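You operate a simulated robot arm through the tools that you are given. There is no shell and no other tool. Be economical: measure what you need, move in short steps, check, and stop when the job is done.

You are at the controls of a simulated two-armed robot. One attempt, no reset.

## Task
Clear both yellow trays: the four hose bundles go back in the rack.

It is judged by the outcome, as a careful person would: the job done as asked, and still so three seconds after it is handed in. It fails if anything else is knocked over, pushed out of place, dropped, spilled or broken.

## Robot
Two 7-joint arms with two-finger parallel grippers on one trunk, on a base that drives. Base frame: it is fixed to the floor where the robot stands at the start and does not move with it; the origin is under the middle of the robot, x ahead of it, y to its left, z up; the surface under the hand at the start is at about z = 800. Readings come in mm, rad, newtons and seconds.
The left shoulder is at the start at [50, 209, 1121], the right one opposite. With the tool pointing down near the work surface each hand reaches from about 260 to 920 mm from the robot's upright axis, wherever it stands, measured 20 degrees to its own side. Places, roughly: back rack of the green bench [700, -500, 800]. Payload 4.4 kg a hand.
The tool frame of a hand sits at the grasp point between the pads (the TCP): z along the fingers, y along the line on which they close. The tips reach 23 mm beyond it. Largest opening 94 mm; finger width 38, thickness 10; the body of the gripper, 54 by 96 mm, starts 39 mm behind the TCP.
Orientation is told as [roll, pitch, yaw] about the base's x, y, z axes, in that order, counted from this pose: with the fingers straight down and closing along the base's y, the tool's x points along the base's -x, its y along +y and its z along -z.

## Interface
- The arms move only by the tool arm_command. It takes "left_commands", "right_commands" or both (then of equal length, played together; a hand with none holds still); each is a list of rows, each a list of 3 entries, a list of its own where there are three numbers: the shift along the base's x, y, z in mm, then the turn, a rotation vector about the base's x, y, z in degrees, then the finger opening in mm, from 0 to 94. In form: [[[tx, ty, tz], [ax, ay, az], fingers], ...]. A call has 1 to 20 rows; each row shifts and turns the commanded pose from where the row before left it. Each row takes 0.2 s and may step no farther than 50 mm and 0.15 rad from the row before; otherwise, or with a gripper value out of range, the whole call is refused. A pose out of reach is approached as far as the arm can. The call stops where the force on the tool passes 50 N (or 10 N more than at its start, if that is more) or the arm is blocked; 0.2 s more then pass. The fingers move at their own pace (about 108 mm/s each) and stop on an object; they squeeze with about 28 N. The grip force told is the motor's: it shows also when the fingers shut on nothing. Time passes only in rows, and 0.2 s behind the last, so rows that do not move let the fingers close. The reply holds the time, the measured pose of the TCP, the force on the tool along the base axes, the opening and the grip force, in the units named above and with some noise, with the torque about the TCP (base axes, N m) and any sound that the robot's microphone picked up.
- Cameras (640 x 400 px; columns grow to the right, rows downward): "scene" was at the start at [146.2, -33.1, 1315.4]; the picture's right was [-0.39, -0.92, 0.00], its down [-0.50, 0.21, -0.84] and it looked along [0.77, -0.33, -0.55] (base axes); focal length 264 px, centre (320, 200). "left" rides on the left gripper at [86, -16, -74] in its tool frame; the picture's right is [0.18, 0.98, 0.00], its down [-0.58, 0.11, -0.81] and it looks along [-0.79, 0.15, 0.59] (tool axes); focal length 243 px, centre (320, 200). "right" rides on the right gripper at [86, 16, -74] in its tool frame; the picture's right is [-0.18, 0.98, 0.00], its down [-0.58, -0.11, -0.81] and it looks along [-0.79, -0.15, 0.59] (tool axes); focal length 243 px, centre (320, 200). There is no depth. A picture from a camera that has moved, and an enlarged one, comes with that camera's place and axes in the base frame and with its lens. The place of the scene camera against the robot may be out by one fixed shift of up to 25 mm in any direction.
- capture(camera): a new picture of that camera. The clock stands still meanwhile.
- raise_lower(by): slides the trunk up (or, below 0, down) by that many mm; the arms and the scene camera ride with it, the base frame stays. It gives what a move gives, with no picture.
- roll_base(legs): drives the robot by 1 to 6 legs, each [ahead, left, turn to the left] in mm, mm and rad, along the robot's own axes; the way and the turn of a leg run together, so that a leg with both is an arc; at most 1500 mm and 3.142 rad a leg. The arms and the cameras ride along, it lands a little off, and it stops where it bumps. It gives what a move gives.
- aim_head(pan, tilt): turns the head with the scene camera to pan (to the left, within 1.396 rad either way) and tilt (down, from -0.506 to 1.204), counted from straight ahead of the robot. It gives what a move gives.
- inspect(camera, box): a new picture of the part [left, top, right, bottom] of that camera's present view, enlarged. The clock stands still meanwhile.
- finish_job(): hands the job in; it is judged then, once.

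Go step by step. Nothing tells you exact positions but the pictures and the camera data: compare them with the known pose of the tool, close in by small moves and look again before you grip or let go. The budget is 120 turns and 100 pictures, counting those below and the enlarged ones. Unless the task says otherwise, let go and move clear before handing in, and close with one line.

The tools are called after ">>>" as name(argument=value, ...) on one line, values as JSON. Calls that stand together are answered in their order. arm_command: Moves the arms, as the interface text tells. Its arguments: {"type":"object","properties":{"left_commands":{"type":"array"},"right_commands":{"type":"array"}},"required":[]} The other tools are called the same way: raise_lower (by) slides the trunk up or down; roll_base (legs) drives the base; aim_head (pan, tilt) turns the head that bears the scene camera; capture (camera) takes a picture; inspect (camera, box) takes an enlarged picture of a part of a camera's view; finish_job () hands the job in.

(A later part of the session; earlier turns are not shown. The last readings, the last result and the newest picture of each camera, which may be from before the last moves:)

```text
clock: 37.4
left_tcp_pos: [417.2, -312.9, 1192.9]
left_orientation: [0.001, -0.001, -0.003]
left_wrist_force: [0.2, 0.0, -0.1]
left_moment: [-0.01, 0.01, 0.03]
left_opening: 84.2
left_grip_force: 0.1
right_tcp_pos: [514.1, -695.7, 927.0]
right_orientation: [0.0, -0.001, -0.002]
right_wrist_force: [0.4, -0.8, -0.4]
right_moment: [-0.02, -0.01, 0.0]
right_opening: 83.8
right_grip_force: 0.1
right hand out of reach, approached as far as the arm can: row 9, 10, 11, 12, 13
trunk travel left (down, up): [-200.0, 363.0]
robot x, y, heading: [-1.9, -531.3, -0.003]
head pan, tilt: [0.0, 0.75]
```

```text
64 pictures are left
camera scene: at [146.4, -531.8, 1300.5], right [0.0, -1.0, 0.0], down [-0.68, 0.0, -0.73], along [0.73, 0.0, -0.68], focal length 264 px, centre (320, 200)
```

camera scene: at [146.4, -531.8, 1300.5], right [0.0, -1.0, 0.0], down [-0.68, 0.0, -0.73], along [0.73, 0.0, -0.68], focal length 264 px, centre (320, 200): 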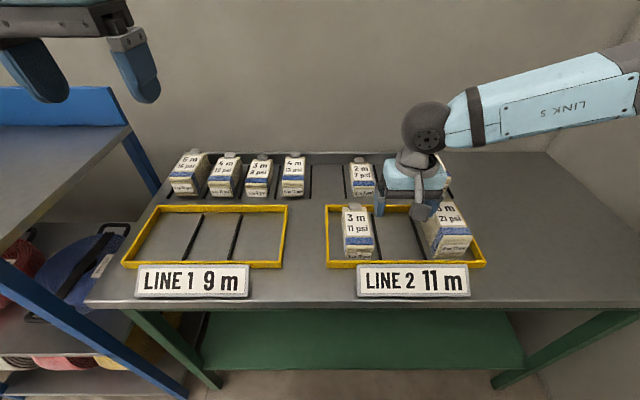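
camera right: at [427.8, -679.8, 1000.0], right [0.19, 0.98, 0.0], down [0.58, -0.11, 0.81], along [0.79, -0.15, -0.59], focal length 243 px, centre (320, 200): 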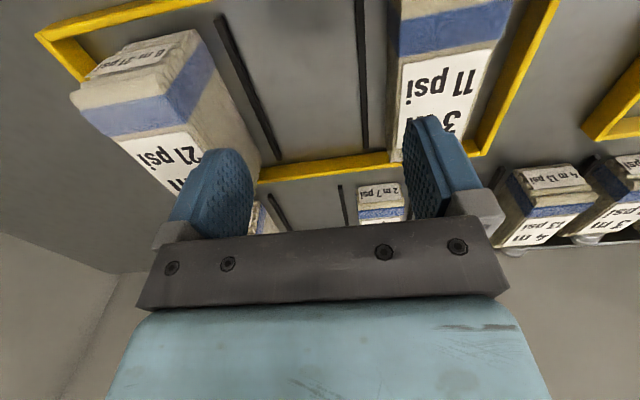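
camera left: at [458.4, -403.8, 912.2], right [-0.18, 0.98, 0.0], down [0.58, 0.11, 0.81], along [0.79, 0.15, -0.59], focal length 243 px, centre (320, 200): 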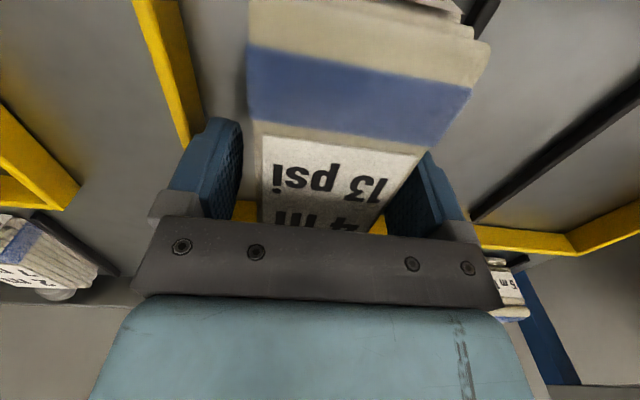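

Slot 4 is done. The right hand can't reach that far inward from here, so I'll raise it and shift the base about 95 mm left, which puts the 3 m and 6 m bundles comfortably on its own side.

>>> arm_command(right_commands=[[[0, 0, 40], [0, 0, 0], 84], [[0, 0, 40], [0, 0, 0], 84], [[0, -20, 40], [0, 0, 0], 84], [[0, -20, 40], [0, 0, 0], 84], [[0, 0, 0], [0, 0, 0], 84]])

>>> roll_base(legs=[[0, 95, 0]])

>>> capture(camera="scene")

```text
clock: 38.6
left_tcp_pos: [418.5, -313.1, 1192.1]
left_orientation: [0.001, 0.0, -0.001]
left_wrist_force: [0.5, 0.3, 0.7]
left_moment: [-0.02, 0.03, -0.01]
left_opening: 84.0
left_grip_force: 0.0
right_tcp_pos: [514.9, -735.6, 1084.9]
right_orientation: [-0.001, 0.004, -0.002]
right_wrist_force: [0.2, -0.4, -1.0]
right_moment: [0.0, 0.01, 0.01]
right_opening: 84.1
right_grip_force: 0.0
trunk travel left (down, up): [-200.0, 363.0]
robot x, y, heading: [0.7, -529.5, -0.0]
head pan, tilt: [0.0, 0.75]
```

```text
clock: 40.1
left_tcp_pos: [418.7, -218.0, 1191.3]
left_orientation: [-0.001, 0.001, -0.001]
left_wrist_force: [0.1, 0.1, 0.3]
left_moment: [-0.02, 0.01, 0.0]
left_opening: 83.7
left_grip_force: 0.1
right_tcp_pos: [515.2, -640.4, 1086.7]
right_orientation: [0.0, 0.0, -0.003]
right_wrist_force: [0.5, 0.0, -0.2]
right_moment: [-0.01, -0.01, -0.05]
right_opening: 84.1
right_grip_force: 0.0
trunk travel left (down, up): [-200.0, 363.0]
robot x, y, heading: [-1.6, -437.2, 0.0]
head pan, tilt: [0.0, 0.75]
```

```text
63 pictures are left
camera scene: at [146.8, -437.0, 1300.5], right [0.0, -1.0, 0.0], down [-0.68, 0.0, -0.73], along [0.73, 0.0, -0.68], focal length 264 px, centre (320, 200)
```

scene: 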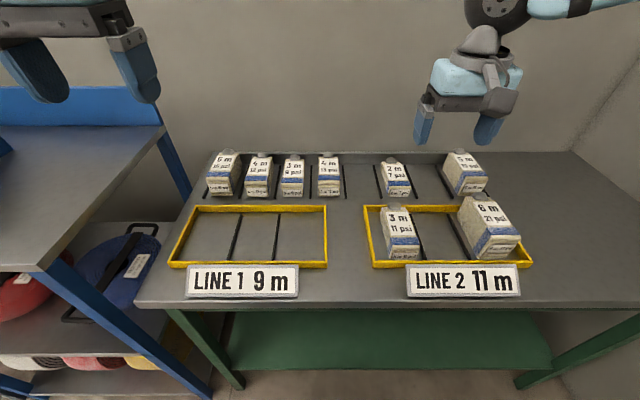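

>>> arm_command(right_commands=[[[15, 12, -35], [0, 0, 0], 84], [[15, 12, -35], [0, 0, 0], 84], [[0, 0, -38], [0, 0, 0], 84], [[0, 0, -38], [0, 0, 0], 84], [[0, 0, -37], [0, 0, 0], 84], [[0, 0, 0], [0, 0, 0], 84]])

>>> capture(camera="right")

>>> inspect(camera="scene", box=[340, 130, 540, 280])

```text
clock: 41.5
left_tcp_pos: [418.4, -218.3, 1192.7]
left_orientation: [-0.002, 0.0, 0.001]
left_wrist_force: [0.1, -1.0, 0.2]
left_moment: [0.01, 0.01, -0.01]
left_opening: 83.7
left_grip_force: 0.1
right_tcp_pos: [541.7, -623.3, 904.9]
right_orientation: [0.001, -0.004, -0.002]
right_wrist_force: [0.2, -0.1, 0.6]
right_moment: [-0.01, -0.02, -0.01]
right_opening: 84.0
right_grip_force: 0.1
right hand out of reach, approached as far as the arm can: row 5
trunk travel left (down, up): [-200.0, 363.0]
robot x, y, heading: [0.4, -439.7, -0.004]
head pan, tilt: [0.0, 0.75]
```

```text
62 pictures are left
camera right: at [454.6, -607.2, 979.4], right [0.19, 0.98, 0.0], down [0.58, -0.11, 0.81], along [0.79, -0.15, -0.59], focal length 243 px, centre (320, 200)
```

right: 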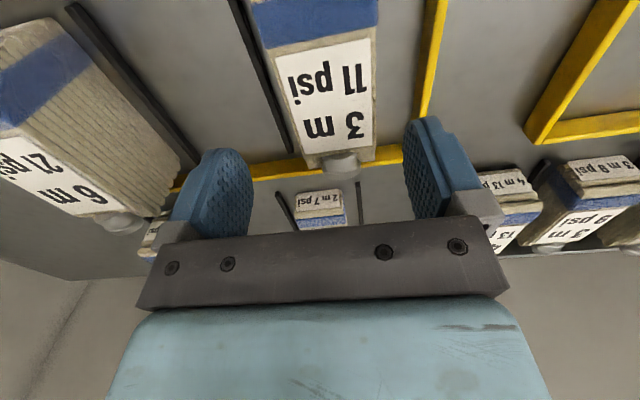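

```text
2.67 times, centred on (440, 205) of scene
camera zoom: at [146.8, -437.1, 1300.5], right [0.0, -1.0, 0.0], down [-0.68, 0.0, -0.73], along [0.73, 0.0, -0.68], focal length 705 px, centre (0, 187)
```

zoom: 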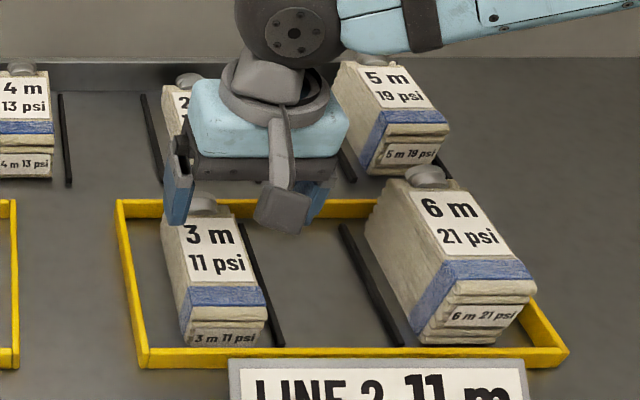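

This is still at the edge of reach, so I'll raise and shift another 75 mm left.

>>> arm_command(right_commands=[[[0, 0, 40], [0, 0, 0], 84], [[0, -25, 40], [0, 0, 0], 84], [[0, -25, 0], [0, 0, 0], 84], [[0, -20, 0], [0, 0, 0], 84]])

>>> roll_base(legs=[[0, 75, 0]])

```text
clock: 42.5
left_tcp_pos: [418.2, -217.9, 1192.8]
left_orientation: [0.0, 0.0, -0.001]
left_wrist_force: [-0.9, -0.5, -0.3]
left_moment: [0.01, -0.04, -0.02]
left_opening: 84.1
left_grip_force: 0.0
right_tcp_pos: [540.8, -693.2, 984.4]
right_orientation: [0.001, 0.0, -0.002]
right_wrist_force: [0.4, -0.2, 0.2]
right_moment: [0.04, 0.05, 0.03]
right_opening: 84.2
right_grip_force: 0.1
trunk travel left (down, up): [-200.0, 363.0]
robot x, y, heading: [-1.3, -439.0, -0.001]
head pan, tilt: [0.0, 0.75]
```

```text
clock: 43.8
left_tcp_pos: [419.2, -142.1, 1191.4]
left_orientation: [0.0, 0.0, -0.001]
left_wrist_force: [-0.4, 0.4, 0.4]
left_moment: [0.0, 0.0, 0.0]
left_opening: 84.0
left_grip_force: 0.0
right_tcp_pos: [540.7, -616.6, 985.6]
right_orientation: [0.0, 0.0, 0.0]
right_wrist_force: [-0.1, -0.3, 0.1]
right_moment: [0.0, 0.03, -0.01]
right_opening: 84.0
right_grip_force: 0.1
trunk travel left (down, up): [-200.0, 363.0]
robot x, y, heading: [-1.3, -363.3, 0.001]
head pan, tilt: [0.0, 0.75]
```

>>> arm_command(right_commands=[[[4, 0, -40], [0, 0, 0], 80], [[0, 0, -40], [0, 0, 0], 80], [[0, 0, 0], [0, 0, 0], 80]])

>>> capture(camera="right")

```text
clock: 44.6
left_tcp_pos: [417.6, -143.6, 1192.4]
left_orientation: [0.001, 0.001, 0.001]
left_wrist_force: [-0.4, -0.2, 0.7]
left_moment: [0.02, -0.02, 0.04]
left_opening: 83.8
left_grip_force: 0.0
right_tcp_pos: [545.1, -616.2, 907.1]
right_orientation: [0.0, -0.002, -0.002]
right_wrist_force: [-0.3, 0.3, -0.6]
right_moment: [0.01, -0.02, 0.04]
right_opening: 80.1
right_grip_force: 0.1
trunk travel left (down, up): [-200.0, 363.0]
robot x, y, heading: [-1.3, -363.0, -0.003]
head pan, tilt: [0.0, 0.75]
```

```text
60 pictures are left
camera right: at [458.4, -601.0, 980.2], right [0.19, 0.98, 0.0], down [0.58, -0.11, 0.81], along [0.79, -0.15, -0.59], focal length 243 px, centre (320, 200)
```

right: 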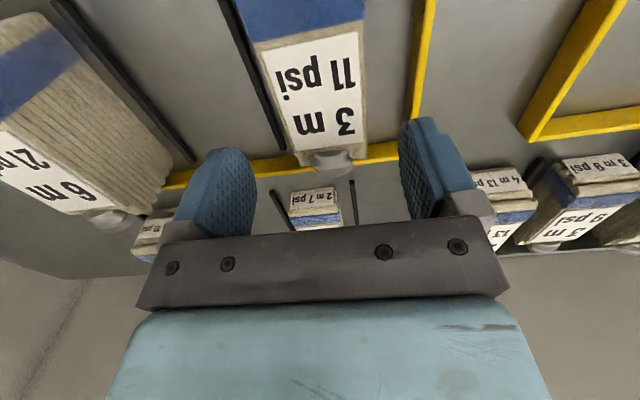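

>>> arm_command(right_commands=[[[0, 0, -30], [0, 0, 0], 74], [[0, 0, -25], [0, 0, 0], 74], [[0, 0, -18], [0, 0, 0], 74], [[0, 0, 0], [0, 0, 0], 74]])

>>> capture(camera="right")

>>> inspect(camera="scene", box=[360, 130, 560, 280])

```text
clock: 45.6
left_tcp_pos: [417.3, -143.1, 1192.9]
left_orientation: [-0.001, 0.0, -0.001]
left_wrist_force: [0.3, 0.7, -0.5]
left_moment: [-0.04, 0.01, 0.01]
left_opening: 84.1
left_grip_force: 0.0
right_tcp_pos: [546.0, -616.7, 832.5]
right_orientation: [0.0, 0.002, 0.0]
right_wrist_force: [0.2, 0.6, 0.7]
right_moment: [-0.03, -0.04, -0.03]
right_opening: 73.9
right_grip_force: 0.2
trunk travel left (down, up): [-200.0, 363.0]
robot x, y, heading: [-0.7, -365.7, -0.002]
head pan, tilt: [0.0, 0.75]
```

```text
59 pictures are left
camera right: at [459.0, -600.7, 906.2], right [0.18, 0.98, 0.0], down [0.58, -0.11, 0.81], along [0.79, -0.15, -0.59], focal length 243 px, centre (320, 200)
```

right: 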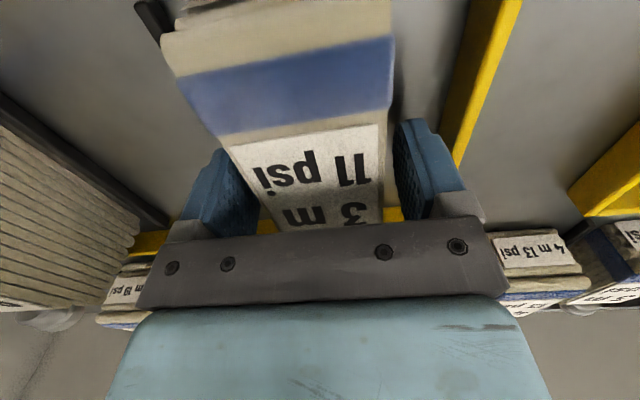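

```text
2.67 times, centred on (460, 205) of scene
camera zoom: at [146.6, -361.9, 1300.5], right [0.0, -1.0, 0.0], down [-0.68, 0.0, -0.73], along [0.73, 0.0, -0.68], focal length 705 px, centre (-53, 187)
```

zoom: 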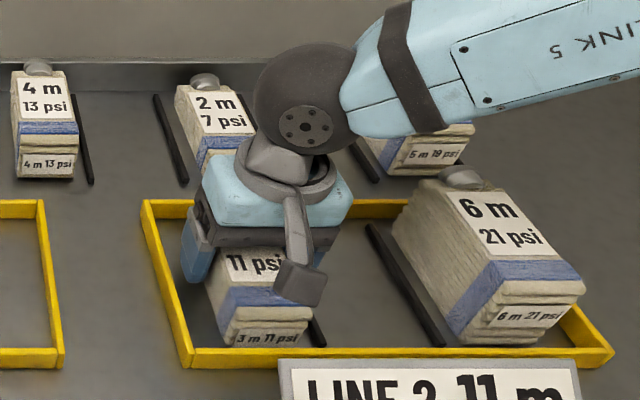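

Straddled cleanly. I'll grip, lift and carry it to above slot 5 (y ≈ -558).

>>> arm_command(right_commands=[[[0, 0, 0], [0, 0, 0], 40], [[0, 0, 0], [0, 0, 0], 40], [[0, 0, 0], [0, 0, 0], 40], [[0, 0, 0], [0, 0, 0], 40], [[0, 0, 15], [0, 0, 0], 40], [[0, 0, 35], [0, 0, 0], 40], [[0, 0, 40], [0, 0, 0], 40], [[0, 0, 40], [0, 0, 0], 40], [[0, 0, 0], [0, 0, 0], 40]])

>>> inspect(camera="scene", box=[360, 100, 560, 250])

```text
clock: 47.6
left_tcp_pos: [418.7, -142.8, 1192.3]
left_orientation: [0.0, 0.003, 0.0]
left_wrist_force: [0.5, 1.0, 0.1]
left_moment: [-0.01, 0.0, 0.0]
left_opening: 84.0
left_grip_force: 0.1
right_tcp_pos: [546.4, -617.3, 961.4]
right_orientation: [0.001, 0.001, -0.001]
right_wrist_force: [0.2, 0.1, -3.9]
right_moment: [0.03, 0.01, 0.0]
right_opening: 57.9
right_grip_force: 28.5
trunk travel left (down, up): [-200.0, 363.0]
robot x, y, heading: [1.3, -367.1, 0.003]
head pan, tilt: [0.0, 0.75]
```

```text
2.67 times, centred on (460, 175) of scene
camera zoom: at [147.8, -362.4, 1300.3], right [0.0, -1.0, 0.0], down [-0.68, 0.0, -0.73], along [0.73, 0.0, -0.68], focal length 705 px, centre (-53, 267)
```

zoom: 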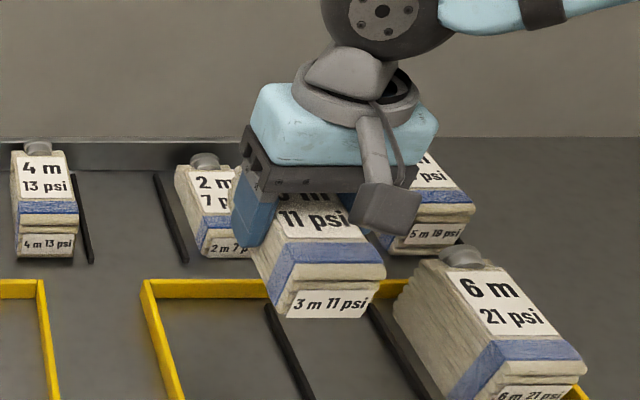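

>>> arm_command(right_commands=[[[33, 9, 0], [0, 0, 0], 40], [[33, 9, 0], [0, 0, 0], 40], [[33, 10, 0], [0, 0, 0], 40], [[33, 10, 0], [0, 0, 0], 40], [[33, 10, 0], [0, 0, 0], 40], [[33, 10, 0], [0, 0, 0], 40], [[0, 0, -32], [0, 0, 0], 40], [[0, 0, -32], [0, 0, 0], 40], [[0, 0, -32], [0, 0, 0], 40], [[0, 0, 0], [0, 0, 0], 40]])

>>> inspect(camera="scene", box=[320, 120, 480, 220])

```text
clock: 49.8
left_tcp_pos: [419.2, -143.4, 1191.7]
left_orientation: [0.0, 0.0, 0.0]
left_wrist_force: [0.3, -0.6, 0.0]
left_moment: [0.0, 0.01, -0.02]
left_opening: 84.0
left_grip_force: 0.1
right_tcp_pos: [653.3, -635.6, 902.5]
right_orientation: [0.001, -0.001, 0.0]
right_wrist_force: [-0.9, -0.2, -2.7]
right_moment: [0.01, -0.03, -0.03]
right_opening: 57.7
right_grip_force: 28.1
right hand out of reach, approached as far as the arm can: row 4, 5, 6, 7, 8, 9
trunk travel left (down, up): [-200.0, 363.0]
robot x, y, heading: [-2.7, -361.2, 0.003]
head pan, tilt: [0.0, 0.75]
```

```text
4.00 times, centred on (400, 170) of scene
camera zoom: at [147.1, -362.0, 1300.5], right [0.0, -1.0, 0.0], down [-0.68, 0.0, -0.73], along [0.73, 0.0, -0.68], focal length 1057 px, centre (0, 320)
```

zoom: 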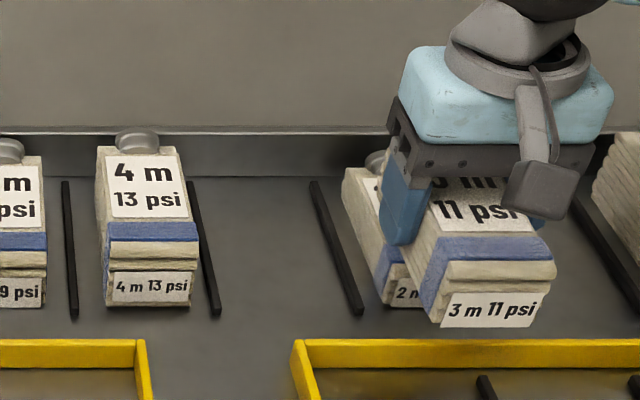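

The right arm cannot reach the rack this far inward. I'll raise the bundle straight up, back it off, and then shift the base further left.

>>> arm_command(right_commands=[[[0, 0, 30], [0, 0, 0], 40], [[0, 0, 30], [0, 0, 0], 40], [[-30, 0, 20], [0, 0, 0], 40], [[-40, 0, 0], [0, 0, 0], 40], [[-40, 0, 0], [0, 0, 0], 40]])

>>> capture(camera="scene")

```text
clock: 51.0
left_tcp_pos: [416.6, -143.4, 1191.5]
left_orientation: [0.0, -0.002, 0.0]
left_wrist_force: [0.0, 0.9, -0.2]
left_moment: [-0.01, -0.04, -0.02]
left_opening: 84.5
left_grip_force: 0.0
right_tcp_pos: [540.8, -635.5, 983.3]
right_orientation: [0.0, -0.002, -0.001]
right_wrist_force: [-0.4, 0.6, -3.9]
right_moment: [-0.02, -0.03, 0.02]
right_opening: 57.9
right_grip_force: 28.2
trunk travel left (down, up): [-200.0, 363.0]
robot x, y, heading: [-2.7, -360.7, -0.006]
head pan, tilt: [0.0, 0.75]
```

```text
55 pictures are left
camera scene: at [145.8, -362.3, 1300.7], right [0.0, -1.0, 0.0], down [-0.68, 0.0, -0.73], along [0.73, 0.0, -0.68], focal length 264 px, centre (320, 200)
```

scene: 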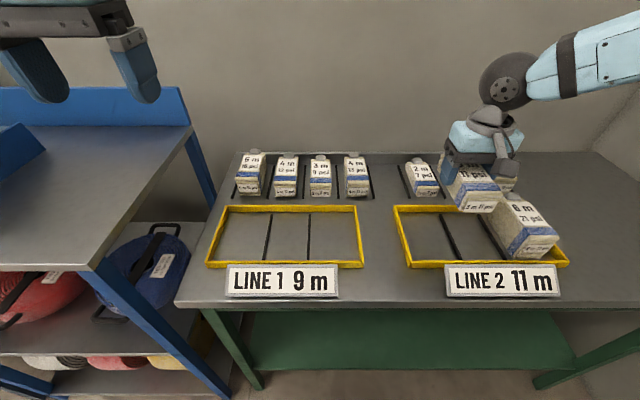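

>>> roll_base(legs=[[0, 165, 0]])

>>> arm_command(right_commands=[[[0, -30, 0], [0, 0, 0], 40], [[0, -30, 0], [0, 0, 0], 40], [[0, -29, 0], [0, 0, 0], 40], [[34, 0, -4], [0, 0, 0], 40], [[34, 0, -4], [0, 0, 0], 40], [[34, 0, -4], [0, 0, 0], 40], [[34, 0, -4], [0, 0, 0], 40], [[34, 0, -4], [0, 0, 0], 40], [[34, 0, 0], [0, 0, 0], 40], [[0, 0, 0], [0, 0, 0], 40]])

>>> capture(camera="scene")

```text
clock: 53.1
left_tcp_pos: [417.9, 21.2, 1192.2]
left_orientation: [-0.001, 0.0, 0.0]
left_wrist_force: [-0.3, -0.2, -0.1]
left_moment: [-0.02, 0.02, -0.02]
left_opening: 84.1
left_grip_force: 0.1
right_tcp_pos: [543.4, -470.5, 983.2]
right_orientation: [-0.001, -0.001, 0.003]
right_wrist_force: [-0.1, 0.2, -2.6]
right_moment: [-0.01, -0.03, 0.0]
right_opening: 57.4
right_grip_force: 27.5
trunk travel left (down, up): [-200.0, 363.0]
robot x, y, heading: [2.0, -196.9, -0.002]
head pan, tilt: [0.0, 0.75]
```

```text
clock: 55.3
left_tcp_pos: [416.6, 22.7, 1191.7]
left_orientation: [0.001, 0.0, 0.002]
left_wrist_force: [-1.1, 0.8, -0.5]
left_moment: [0.0, -0.02, 0.02]
left_opening: 84.0
left_grip_force: 0.2
right_tcp_pos: [738.6, -562.1, 964.8]
right_orientation: [0.0, -0.001, 0.003]
right_wrist_force: [0.3, -0.3, -3.1]
right_moment: [-0.03, -0.03, -0.02]
right_opening: 57.9
right_grip_force: 28.1
right hand out of reach, approached as far as the arm can: row 9
trunk travel left (down, up): [-200.0, 363.0]
robot x, y, heading: [0.8, -200.1, 0.002]
head pan, tilt: [0.0, 0.75]
```

```text
54 pictures are left
camera scene: at [146.6, -197.6, 1300.5], right [0.0, -1.0, 0.0], down [-0.68, 0.0, -0.73], along [0.73, 0.0, -0.68], focal length 264 px, centre (320, 200)
```

scene: 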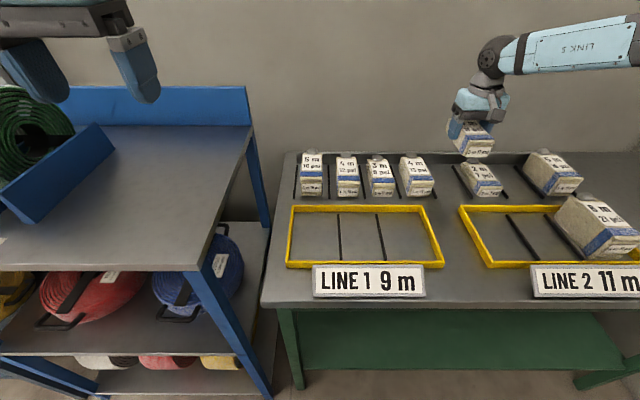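

It's nearly there but at the edge of reach. I'll shift 50 mm more left and return the hand by the same amount, then lower.

>>> roll_base(legs=[[0, 50, 0]])

>>> arm_command(right_commands=[[[0, -25, 0], [0, 0, 0], 40], [[4, -22, 0], [0, 0, 0], 40], [[0, 0, -30], [0, 0, 0], 40], [[0, 0, -30], [0, 0, 0], 40], [[0, 0, -30], [0, 0, 0], 40], [[0, 0, 0], [0, 0, 0], 40]])

>>> inspect(camera="scene", box=[420, 120, 580, 220])

>>> capture(camera="right")

```text
clock: 56.4
left_tcp_pos: [417.2, 72.0, 1192.5]
left_orientation: [0.001, -0.001, 0.001]
left_wrist_force: [0.6, 0.1, -1.0]
left_moment: [0.0, 0.0, -0.02]
left_opening: 83.8
left_grip_force: 0.0
right_tcp_pos: [738.3, -511.0, 964.6]
right_orientation: [-0.001, -0.001, 0.002]
right_wrist_force: [-0.3, -0.5, -3.6]
right_moment: [0.0, -0.06, 0.02]
right_opening: 57.9
right_grip_force: 28.0
trunk travel left (down, up): [-200.0, 363.0]
robot x, y, heading: [-2.4, -149.1, 0.002]
head pan, tilt: [0.0, 0.75]
```

```text
clock: 57.8
left_tcp_pos: [418.3, 71.7, 1192.1]
left_orientation: [0.001, -0.001, 0.002]
left_wrist_force: [0.1, 1.7, 0.7]
left_moment: [0.0, -0.01, -0.03]
left_opening: 84.2
left_grip_force: 0.1
right_tcp_pos: [720.6, -564.8, 886.0]
right_orientation: [0.001, -0.003, -0.001]
right_wrist_force: [0.9, 0.4, -4.0]
right_moment: [-0.02, 0.0, 0.04]
right_opening: 57.9
right_grip_force: 27.5
right hand out of reach, approached as far as the arm can: row 4, 5
trunk travel left (down, up): [-200.0, 363.0]
robot x, y, heading: [-2.4, -146.5, 0.002]
head pan, tilt: [0.0, 0.75]
```

```text
4.00 times, centred on (500, 170) of scene
camera zoom: at [146.9, -148.1, 1300.5], right [0.0, -1.0, 0.0], down [-0.68, 0.0, -0.73], along [0.73, 0.0, -0.68], focal length 1057 px, centre (-400, 320)
```

zoom: 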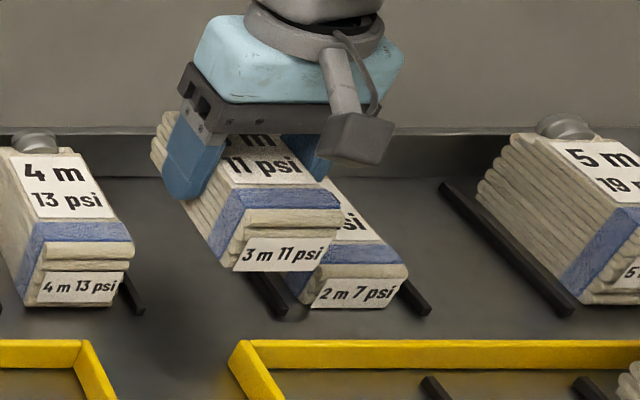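

```text
52 pictures are left
camera right: at [633.9, -549.1, 961.0], right [0.18, 0.98, 0.0], down [0.58, -0.11, 0.81], along [0.79, -0.15, -0.59], focal length 243 px, centre (320, 200)
```

right: 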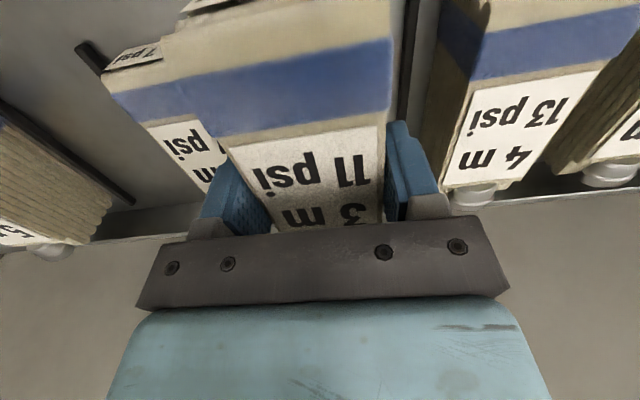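

The arm's posture seems stuck against a joint limit. I'll raise and retract to a neutral posture like the start pose, put the base at y ≈ -290, and try again.

>>> arm_command(right_commands=[[[0, 0, 40], [0, 0, 0], 40], [[0, 0, 40], [0, 0, 0], 40], [[-40, 0, 20], [0, 0, 0], 40], [[-40, -10, 20], [0, 0, 0], 40], [[-40, -10, 20], [0, 0, 0], 40], [[-40, -10, 20], [0, 0, 0], 40], [[-40, -10, 20], [0, 0, 0], 40], [[-40, -10, 20], [0, 0, 0], 40], [[-40, -10, 0], [0, 0, 0], 40], [[-20, -10, 0], [0, 0, 0], 40], [[0, 0, 0], [0, 0, 0], 40]])

>>> roll_base(legs=[[0, -143, 0]])

>>> capture(camera="scene")

```text
clock: 60.2
left_tcp_pos: [417.9, 71.1, 1191.1]
left_orientation: [0.001, 0.0, 0.003]
left_wrist_force: [-0.1, 0.1, 0.2]
left_moment: [0.02, -0.02, -0.02]
left_opening: 83.9
left_grip_force: 0.0
right_tcp_pos: [420.8, -634.6, 1085.1]
right_orientation: [-0.001, -0.001, 0.001]
right_wrist_force: [-0.2, 0.2, -3.8]
right_moment: [-0.01, -0.02, -0.01]
right_opening: 57.6
right_grip_force: 27.5
trunk travel left (down, up): [-200.0, 363.0]
robot x, y, heading: [1.1, -151.9, 0.005]
head pan, tilt: [0.0, 0.75]
```

```text
clock: 62.1
left_tcp_pos: [418.2, -72.3, 1192.0]
left_orientation: [0.001, 0.0, 0.002]
left_wrist_force: [-1.0, 0.0, -0.6]
left_moment: [0.04, 0.03, -0.04]
left_opening: 83.7
left_grip_force: 0.0
right_tcp_pos: [421.3, -779.5, 1086.6]
right_orientation: [0.0, -0.002, 0.003]
right_wrist_force: [-0.9, -0.2, -3.5]
right_moment: [0.02, -0.03, 0.02]
right_opening: 57.5
right_grip_force: 28.1
trunk travel left (down, up): [-200.0, 363.0]
robot x, y, heading: [-1.3, -297.2, 0.004]
head pan, tilt: [0.0, 0.75]
```

```text
51 pictures are left
camera scene: at [147.2, -291.9, 1300.4], right [0.0, -1.0, 0.0], down [-0.68, 0.0, -0.73], along [0.73, 0.0, -0.68], focal length 264 px, centre (320, 200)
```

scene: 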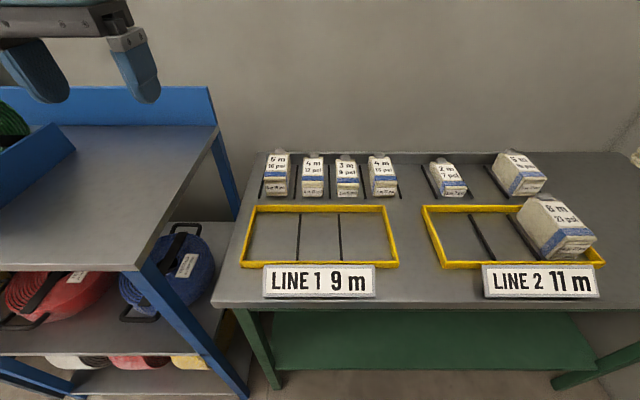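

>>> arm_command(right_commands=[[[32, 22, -12], [0, 0, 0], 40], [[32, 22, -12], [0, 0, 0], 40], [[32, 22, -12], [0, 0, 0], 40], [[32, 22, -12], [0, 0, 0], 40], [[32, 22, -12], [0, 0, 0], 40], [[32, 22, -12], [0, 0, 0], 40], [[32, 22, -12], [0, 0, 0], 40], [[32, 22, -12], [0, 0, 0], 40], [[32, 22, -12], [0, 0, 0], 40], [[34, 22, -10], [0, 0, 0], 40], [[0, 0, 0], [0, 0, 0], 40]])

>>> capture(camera="scene")

```text
clock: 64.5
left_tcp_pos: [418.5, -71.4, 1191.4]
left_orientation: [0.001, 0.002, 0.002]
left_wrist_force: [0.1, 0.2, -0.5]
left_moment: [0.02, -0.01, 0.01]
left_opening: 83.9
left_grip_force: 0.1
right_tcp_pos: [706.4, -582.1, 977.3]
right_orientation: [0.001, -0.003, 0.002]
right_wrist_force: [0.4, -0.1, -4.0]
right_moment: [0.01, -0.01, -0.01]
right_opening: 57.8
right_grip_force: 28.8
right hand out of reach, approached as far as the arm can: row 9, 10
trunk travel left (down, up): [-200.0, 363.0]
robot x, y, heading: [-1.2, -291.3, 0.002]
head pan, tilt: [0.0, 0.75]
```

```text
50 pictures are left
camera scene: at [148.0, -291.7, 1300.3], right [0.0, -1.0, 0.0], down [-0.68, 0.0, -0.73], along [0.73, 0.0, -0.68], focal length 264 px, centre (320, 200)
```

scene: 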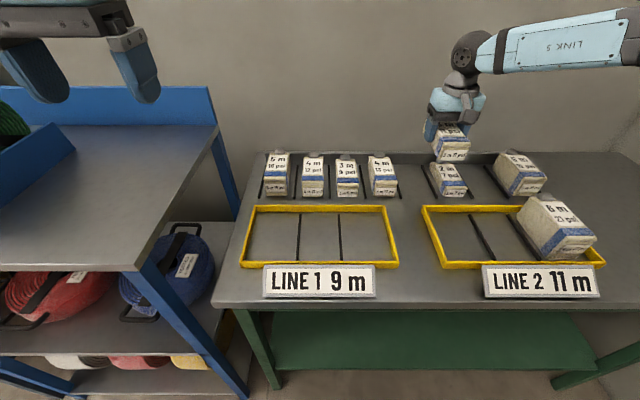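

The reach stops near x ≈ 706 again. As a test I'll see whether turning the hand relative to the robot frees it; if so, I can turn the base instead.

>>> arm_command(right_commands=[[[-20, 0, 0], [0, 0, 0], 40], [[0, 0, 0], [0, 0, 8], 40], [[0, 0, 0], [0, 0, 8], 40], [[20, 0, 0], [0, 0, 0], 40], [[20, 0, 0], [0, 0, 0], 40], [[20, 0, 0], [0, 0, 0], 40], [[0, 0, 0], [0, 0, 0], 40]])

>>> arm_command(right_commands=[[[-30, 0, 0], [0, 0, 0], 40], [[-30, 0, 0], [0, 0, -8], 40], [[0, 0, 0], [0, 0, -8], 40], [[0, 0, 0], [0, 0, -8], 40], [[0, 0, 0], [0, 0, -8], 40], [[20, 0, 0], [0, 0, 0], 40], [[20, 0, 0], [0, 0, 0], 40], [[20, 0, 0], [0, 0, 0], 40], [[20, 0, 0], [0, 0, 0], 40], [[0, 0, 0], [0, 0, 0], 40]])

```text
clock: 66.1
left_tcp_pos: [417.3, -72.7, 1191.9]
left_orientation: [0.0, 0.0, 0.002]
left_wrist_force: [-0.2, 0.0, 0.3]
left_moment: [0.0, 0.01, -0.01]
left_opening: 84.0
left_grip_force: 0.0
right_tcp_pos: [719.5, -599.1, 987.4]
right_orientation: [0.0, -0.003, 0.281]
right_wrist_force: [-1.3, 0.3, -4.0]
right_moment: [0.0, -0.05, 0.03]
right_opening: 57.9
right_grip_force: 28.0
right hand out of reach, approached as far as the arm can: row 5, 6
trunk travel left (down, up): [-200.0, 363.0]
robot x, y, heading: [1.4, -293.9, 0.001]
head pan, tilt: [0.0, 0.75]
```

```text
clock: 68.3
left_tcp_pos: [418.6, -71.7, 1192.8]
left_orientation: [0.0, 0.0, 0.001]
left_wrist_force: [-0.3, -0.1, 0.8]
left_moment: [-0.04, 0.0, -0.01]
left_opening: 84.0
left_grip_force: 0.1
right_tcp_pos: [725.1, -607.3, 989.7]
right_orientation: [0.0, -0.002, -0.279]
right_wrist_force: [-1.1, -1.1, -2.5]
right_moment: [0.0, -0.03, 0.0]
right_opening: 57.6
right_grip_force: 27.8
right hand out of reach, approached as far as the arm can: row 9
trunk travel left (down, up): [-200.0, 363.0]
robot x, y, heading: [0.7, -294.6, 0.006]
head pan, tilt: [0.0, 0.75]
```

Yaw isn't the limit. Reach shrinks as the hand goes lower, so lowering the trunk should help. I'll straighten the hand, pull back over the empty tray area, lift the left hand, shift left, and then lower the trunk.

>>> arm_command(right_commands=[[[-20, 0, 10], [0, 0, 8], 40], [[-20, 0, 10], [0, 0, 8], 40], [[-40, 0, 15], [0, 0, 0], 40], [[-40, 0, 15], [0, 0, 0], 40], [[-40, 0, 15], [0, 0, 0], 40], [[0, 0, 0], [0, 0, 0], 40]], left_commands=[[[0, 0, 30], [0, 0, 0], 84], [[0, 0, 30], [0, 0, 0], 84], [[0, 0, 30], [0, 0, 0], 84], [[0, 0, 20], [0, 0, 0], 84], [[0, 0, 10], [0, 0, 0], 84], [[0, 0, 0], [0, 0, 0], 84]])

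>>> roll_base(legs=[[0, 148, 0]])

>>> raise_lower(by=-130)

>>> capture(camera="scene")

```text
clock: 69.7
left_tcp_pos: [419.4, -72.3, 1311.3]
left_orientation: [-0.001, 0.001, 0.002]
left_wrist_force: [-0.1, -0.6, 1.1]
left_moment: [0.0, 0.03, 0.04]
left_opening: 83.9
left_grip_force: 0.0
right_tcp_pos: [565.6, -605.6, 1055.9]
right_orientation: [-0.001, -0.001, 0.002]
right_wrist_force: [0.3, -0.6, -3.7]
right_moment: [-0.01, 0.01, 0.03]
right_opening: 57.5
right_grip_force: 27.9
trunk travel left (down, up): [-200.0, 363.0]
robot x, y, heading: [-3.7, -294.8, 0.002]
head pan, tilt: [0.0, 0.75]
```

```text
clock: 71.7
left_tcp_pos: [417.9, 75.9, 1310.5]
left_orientation: [0.0, 0.0, 0.001]
left_wrist_force: [1.2, -0.3, 0.0]
left_moment: [-0.03, 0.02, 0.0]
left_opening: 84.0
left_grip_force: 0.1
right_tcp_pos: [564.4, -457.6, 1054.7]
right_orientation: [0.001, 0.002, 0.001]
right_wrist_force: [0.5, 0.7, -3.7]
right_moment: [0.0, 0.02, 0.02]
right_opening: 57.9
right_grip_force: 27.8
trunk travel left (down, up): [-200.0, 363.0]
robot x, y, heading: [2.6, -146.8, 0.004]
head pan, tilt: [0.0, 0.75]
```

```text
clock: 73.2
left_tcp_pos: [417.2, 75.9, 1182.4]
left_orientation: [-0.001, 0.002, 0.002]
left_wrist_force: [0.8, 0.0, 0.6]
left_moment: [-0.03, 0.01, 0.01]
left_opening: 83.9
left_grip_force: 0.2
right_tcp_pos: [564.6, -458.3, 927.1]
right_orientation: [0.001, -0.001, 0.0]
right_wrist_force: [-0.5, 0.4, -3.8]
right_moment: [0.0, -0.03, -0.01]
right_opening: 57.9
right_grip_force: 27.9
trunk travel left (down, up): [-70.0, 493.0]
robot x, y, heading: [2.6, -147.0, 0.0]
head pan, tilt: [0.0, 0.75]
```

```text
49 pictures are left
camera scene: at [146.8, -143.7, 1170.5], right [0.0, -1.0, 0.0], down [-0.68, 0.0, -0.73], along [0.73, 0.0, -0.68], focal length 264 px, centre (320, 200)
```

scene: 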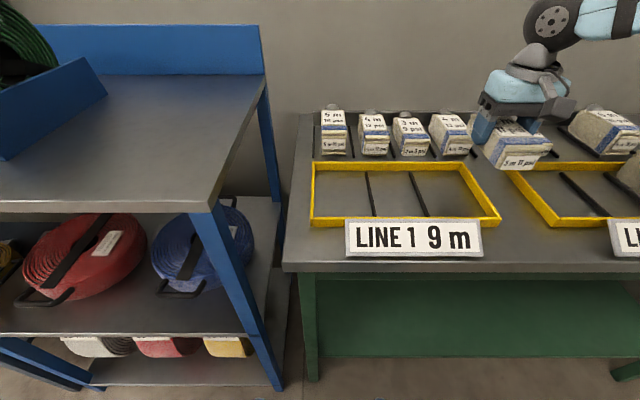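

>>> arm_command(right_commands=[[[0, -20, 30], [0, 0, 0], 40], [[0, -40, 10], [0, 0, 0], 40], [[0, -42, 0], [0, 0, 0], 40], [[36, 0, 0], [0, 0, 0], 40], [[36, 0, 0], [0, 0, 0], 40], [[36, 0, 0], [0, 0, 0], 40], [[36, 0, 0], [0, 0, 0], 40], [[35, 0, 0], [0, 0, 0], 40], [[0, 0, -30], [0, 0, 0], 40], [[0, 0, -30], [0, 0, 0], 40], [[0, 0, -30], [0, 0, 0], 40], [[0, 0, 0], [0, 0, 0], 40]])

>>> aim_head(pan=-0.45, tilt=0.6)

>>> capture(camera="scene")

>>> capture(camera="right")

```text
clock: 75.8
left_tcp_pos: [417.4, 77.0, 1180.6]
left_orientation: [0.002, 0.001, 0.001]
left_wrist_force: [0.0, 0.1, 0.0]
left_moment: [0.0, 0.03, 0.0]
left_opening: 84.1
left_grip_force: 0.2
right_tcp_pos: [743.0, -559.4, 874.7]
right_orientation: [0.001, -0.002, -0.002]
right_wrist_force: [0.7, 1.1, -3.8]
right_moment: [0.0, -0.01, -0.03]
right_opening: 58.4
right_grip_force: 28.3
trunk travel left (down, up): [-70.0, 493.0]
robot x, y, heading: [1.2, -142.1, 0.005]
head pan, tilt: [0.0, 0.75]
```

```text
clock: 76.8
left_tcp_pos: [418.0, 76.0, 1181.1]
left_orientation: [0.0, 0.001, 0.001]
left_wrist_force: [-0.2, 0.0, 0.3]
left_moment: [0.02, 0.01, 0.0]
left_opening: 84.0
left_grip_force: 0.0
right_tcp_pos: [744.3, -560.3, 874.4]
right_orientation: [-0.001, 0.0, -0.002]
right_wrist_force: [-0.3, 0.4, -2.5]
right_moment: [0.0, 0.0, 0.06]
right_opening: 58.1
right_grip_force: 28.0
trunk travel left (down, up): [-70.0, 493.0]
robot x, y, heading: [-2.0, -149.2, -0.001]
head pan, tilt: [-0.45, 0.6]
```

```text
48 pictures are left
camera scene: at [143.9, -182.1, 1183.3], right [-0.43, -0.9, 0.0], down [-0.51, 0.25, -0.82], along [0.74, -0.36, -0.57], focal length 264 px, centre (320, 200)
```

scene: 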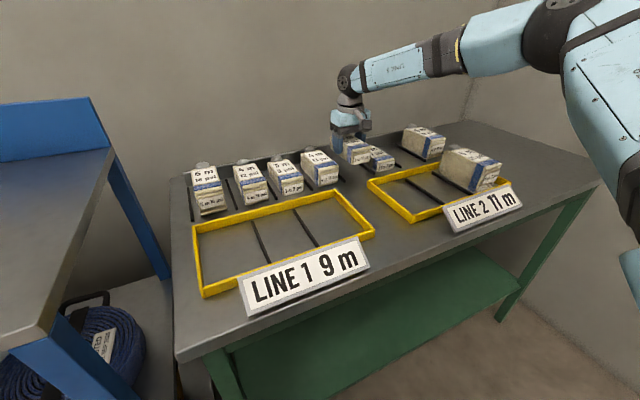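

```text
47 pictures are left
camera right: at [657.1, -544.1, 948.8], right [0.18, 0.98, 0.0], down [0.58, -0.11, 0.81], along [0.79, -0.15, -0.59], focal length 243 px, centre (320, 200)
```

right: 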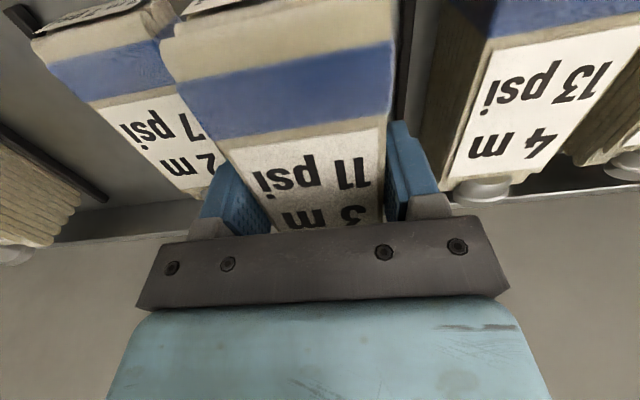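

It works: the bundle is over slot 5 at (744, -560). I'll check the alignment closely before lowering.

>>> inspect(camera="scene", box=[290, 110, 450, 210])

```text
4.00 times, centred on (370, 160) of scene
camera zoom: at [143.9, -182.1, 1183.3], right [-0.43, -0.9, 0.0], down [-0.51, 0.25, -0.82], along [0.74, -0.36, -0.57], focal length 1057 px, centre (120, 360)
```

zoom: 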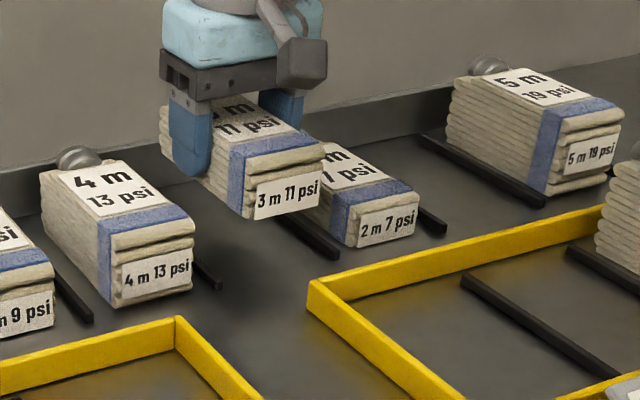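

>>> arm_command(right_commands=[[[0, 0, -15], [0, 0, 0], 40], [[0, 0, -12], [0, 0, 0], 40], [[0, 0, -8], [0, 0, 0], 40], [[0, 0, 0], [0, 0, 0], 40]])

>>> inspect(camera="scene", box=[290, 110, 450, 210])

```text
clock: 77.8
left_tcp_pos: [417.6, 77.4, 1181.0]
left_orientation: [0.0, 0.001, 0.002]
left_wrist_force: [0.6, 1.0, 0.9]
left_moment: [0.01, 0.0, 0.02]
left_opening: 84.1
left_grip_force: 0.1
right_tcp_pos: [743.2, -560.9, 839.8]
right_orientation: [0.0, 0.001, 0.0]
right_wrist_force: [-0.3, 0.1, -2.4]
right_moment: [-0.01, -0.06, 0.0]
right_opening: 57.8
right_grip_force: 28.2
trunk travel left (down, up): [-70.0, 493.0]
robot x, y, heading: [1.3, -142.8, 0.0]
head pan, tilt: [-0.45, 0.6]
```

```text
4.00 times, centred on (370, 160) of scene
camera zoom: at [143.8, -182.1, 1183.3], right [-0.43, -0.9, 0.0], down [-0.51, 0.25, -0.82], along [0.74, -0.36, -0.57], focal length 1057 px, centre (120, 360)
```

zoom: 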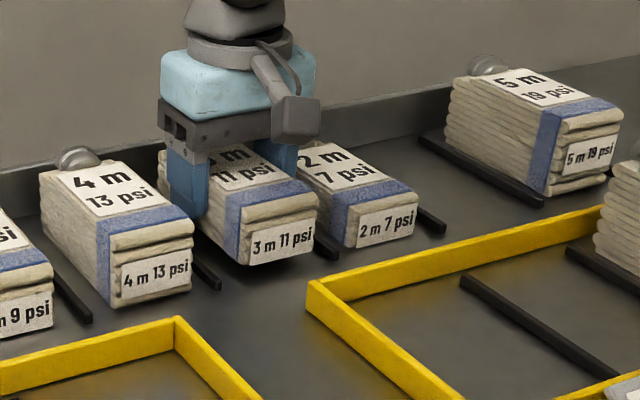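

>>> arm_command(right_commands=[[[0, 0, -3], [0, 0, 0], 40], [[0, 0, -3], [0, 0, 0], 40], [[0, 0, -1], [0, 0, 0], 40], [[0, 0, 0], [0, 0, 0], 40], [[0, 0, 0], [0, 0, 0], 62], [[0, 0, 0], [0, 0, 0], 74], [[0, 0, 0], [0, 0, 0], 76], [[0, 0, 0], [0, 0, 0], 76], [[0, 0, 20], [0, 0, 0], 76], [[0, 0, 35], [0, 0, 0], 76], [[0, 0, 40], [0, 0, 0], 76], [[0, 0, 40], [0, 0, 0], 76], [[-40, 0, 0], [0, 0, 0], 76], [[-40, 0, 0], [0, 0, 0], 76], [[-40, 0, 0], [0, 0, 0], 76], [[-40, 0, 20], [0, 0, 0], 76], [[-30, 0, 30], [0, 0, 0], 76], [[0, 0, 30], [0, 0, 0], 76]])

>>> inspect(camera="scene", box=[180, 80, 540, 300])

```text
clock: 81.5
left_tcp_pos: [417.6, 77.1, 1180.2]
left_orientation: [0.001, -0.001, 0.001]
left_wrist_force: [0.3, 0.2, 0.1]
left_moment: [0.01, -0.02, -0.05]
left_opening: 83.8
left_grip_force: 0.1
right_tcp_pos: [554.4, -558.7, 1050.3]
right_orientation: [0.0, 0.0, 0.0]
right_wrist_force: [-0.5, 0.2, -0.5]
right_moment: [0.0, -0.02, 0.0]
right_opening: 76.3
right_grip_force: 0.1
trunk travel left (down, up): [-70.0, 493.0]
robot x, y, heading: [-3.1, -145.3, 0.002]
head pan, tilt: [-0.45, 0.6]
```

```text
1.78 times, centred on (360, 190) of scene
camera zoom: at [143.6, -181.4, 1183.3], right [-0.43, -0.9, 0.0], down [-0.51, 0.24, -0.83], along [0.74, -0.36, -0.56], focal length 470 px, centre (249, 218)
```

zoom: 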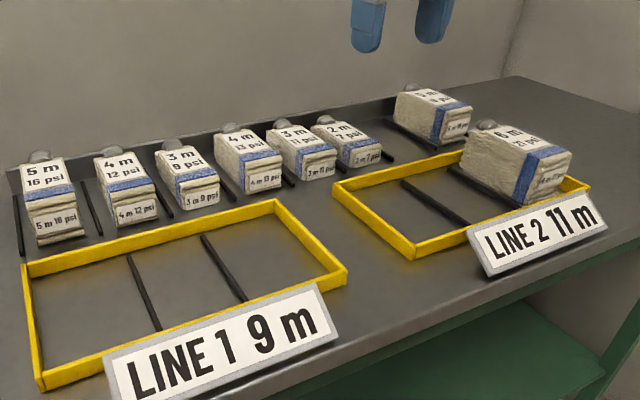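

Three are placed. Now I'll shift the base right by 195 mm for the 6 m bundle and look at it with the right hand above.

>>> roll_base(legs=[[0, -195, 0]])

>>> arm_command(right_commands=[[[0, -28, -20], [0, 0, 0], 80], [[-8, -28, -40], [0, 0, 0], 80], [[0, 0, -35], [0, 0, 0], 80], [[0, 0, 0], [0, 0, 0], 80]])

>>> capture(camera="right")

>>> capture(camera="scene")

```text
clock: 83.9
left_tcp_pos: [418.1, -120.2, 1180.5]
left_orientation: [0.001, 0.001, -0.001]
left_wrist_force: [0.1, 0.0, -0.5]
left_moment: [0.01, -0.05, 0.0]
left_opening: 84.1
left_grip_force: 0.0
right_tcp_pos: [554.0, -754.5, 1048.5]
right_orientation: [-0.001, 0.0, 0.001]
right_wrist_force: [0.3, -0.7, -0.2]
right_moment: [-0.01, 0.0, -0.04]
right_opening: 75.9
right_grip_force: 0.0
trunk travel left (down, up): [-70.0, 493.0]
robot x, y, heading: [-0.1, -343.2, -0.003]
head pan, tilt: [-0.45, 0.6]
```

```text
clock: 84.9
left_tcp_pos: [417.8, -119.4, 1181.1]
left_orientation: [0.0, 0.0, -0.001]
left_wrist_force: [0.2, -0.5, -0.7]
left_moment: [-0.01, 0.01, 0.02]
left_opening: 84.3
left_grip_force: 0.1
right_tcp_pos: [545.1, -811.2, 955.0]
right_orientation: [0.0, -0.001, -0.003]
right_wrist_force: [0.1, 0.2, 0.3]
right_moment: [0.01, 0.05, 0.01]
right_opening: 80.0
right_grip_force: 0.1
trunk travel left (down, up): [-70.0, 493.0]
robot x, y, heading: [-1.3, -342.9, -0.003]
head pan, tilt: [-0.45, 0.6]
```

```text
43 pictures are left
camera right: at [458.6, -795.8, 1028.7], right [0.18, 0.98, 0.0], down [0.58, -0.11, 0.81], along [0.79, -0.15, -0.59], focal length 243 px, centre (320, 200)
```

right: 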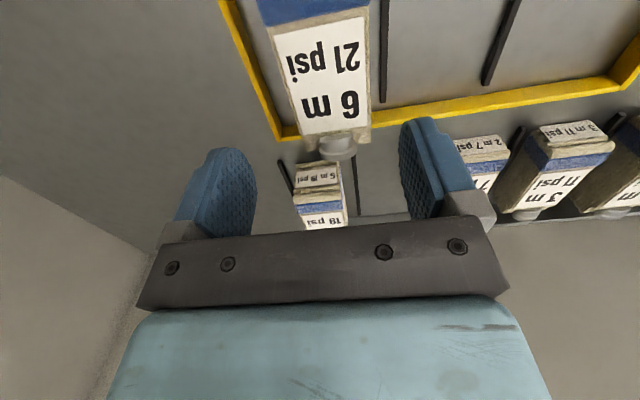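

```text
42 pictures are left
camera scene: at [143.3, -377.9, 1183.4], right [-0.44, -0.9, 0.0], down [-0.51, 0.25, -0.83], along [0.74, -0.36, -0.56], focal length 264 px, centre (320, 200)
```

scene: 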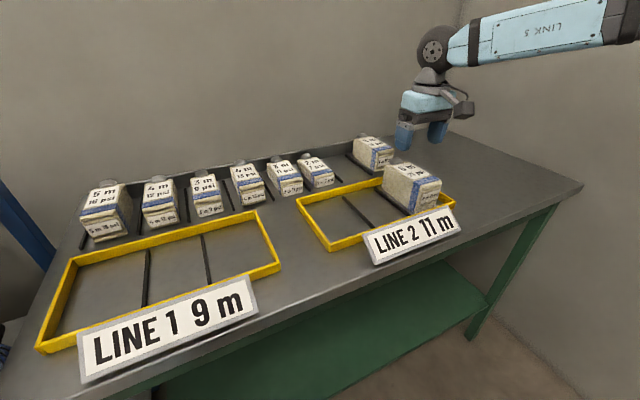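

>>> arm_command(right_commands=[[[0, 5, -15], [0, 0, 0], 80], [[0, 0, -25], [0, 0, 0], 80], [[0, 0, -20], [0, 0, 0], 80], [[0, 0, 0], [0, 0, 0], 80]])

>>> capture(camera="right")

>>> inspect(camera="scene", box=[320, 80, 520, 240])

```text
clock: 85.9
left_tcp_pos: [419.1, -119.5, 1181.6]
left_orientation: [0.0, -0.002, 0.0]
left_wrist_force: [-0.1, 0.3, 0.0]
left_moment: [-0.02, 0.0, 0.01]
left_opening: 83.5
left_grip_force: 0.0
right_tcp_pos: [544.5, -807.5, 894.6]
right_orientation: [0.001, 0.0, -0.003]
right_wrist_force: [0.3, -0.4, 0.6]
right_moment: [0.01, -0.02, -0.02]
right_opening: 80.0
right_grip_force: 0.1
trunk travel left (down, up): [-70.0, 493.0]
robot x, y, heading: [-1.0, -342.3, -0.002]
head pan, tilt: [-0.45, 0.6]
```

```text
41 pictures are left
camera right: at [459.0, -791.6, 968.1], right [0.18, 0.98, 0.0], down [0.58, -0.11, 0.81], along [0.79, -0.15, -0.59], focal length 243 px, centre (320, 200)
```

right: 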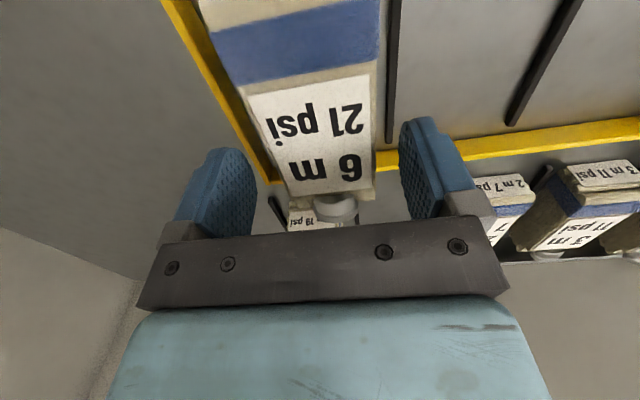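

```text
2.50 times, centred on (420, 160) of scene
camera zoom: at [143.4, -377.8, 1183.4], right [-0.44, -0.9, 0.0], down [-0.51, 0.25, -0.83], along [0.74, -0.36, -0.56], focal length 661 px, centre (70, 300)
```

zoom: 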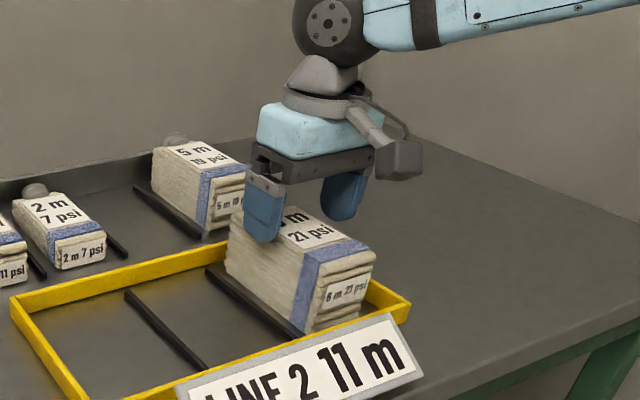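

>>> arm_command(right_commands=[[[0, 2, 0], [0, 0, 0], 78], [[0, 0, -15], [0, 0, 0], 78], [[0, 0, -15], [0, 0, 0], 78], [[0, 0, -5], [0, 0, 0], 78], [[0, 0, 0], [0, 0, 0], 78]])

>>> capture(camera="right")

>>> inspect(camera="scene", box=[320, 80, 520, 240])

```text
clock: 87.1
left_tcp_pos: [418.5, -120.0, 1180.1]
left_orientation: [0.0, 0.0, 0.001]
left_wrist_force: [-0.3, 0.2, 0.0]
left_moment: [0.01, 0.01, -0.03]
left_opening: 83.9
left_grip_force: 0.1
right_tcp_pos: [545.6, -805.1, 859.7]
right_orientation: [0.001, 0.001, 0.0]
right_wrist_force: [0.3, -0.5, -0.6]
right_moment: [0.0, 0.02, 0.02]
right_opening: 77.8
right_grip_force: 0.0
trunk travel left (down, up): [-70.0, 493.0]
robot x, y, heading: [-2.0, -337.8, -0.001]
head pan, tilt: [-0.45, 0.6]
```

```text
39 pictures are left
camera right: at [459.7, -789.7, 932.9], right [0.18, 0.98, 0.0], down [0.58, -0.11, 0.81], along [0.79, -0.15, -0.59], focal length 243 px, centre (320, 200)
```

right: 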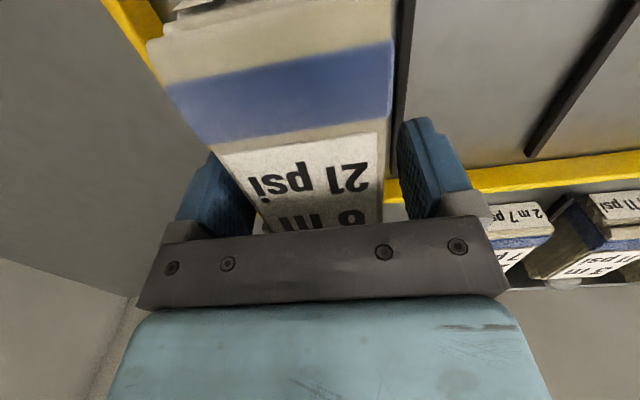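

```text
2.50 times, centred on (420, 160) of scene
camera zoom: at [143.5, -377.9, 1183.4], right [-0.44, -0.9, 0.0], down [-0.51, 0.25, -0.83], along [0.74, -0.36, -0.56], focal length 661 px, centre (70, 300)
```

zoom: 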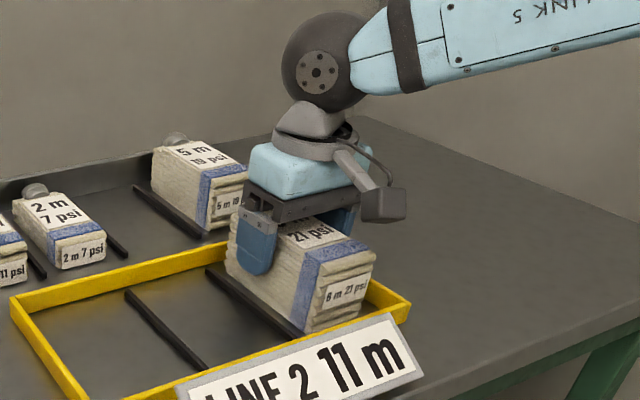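

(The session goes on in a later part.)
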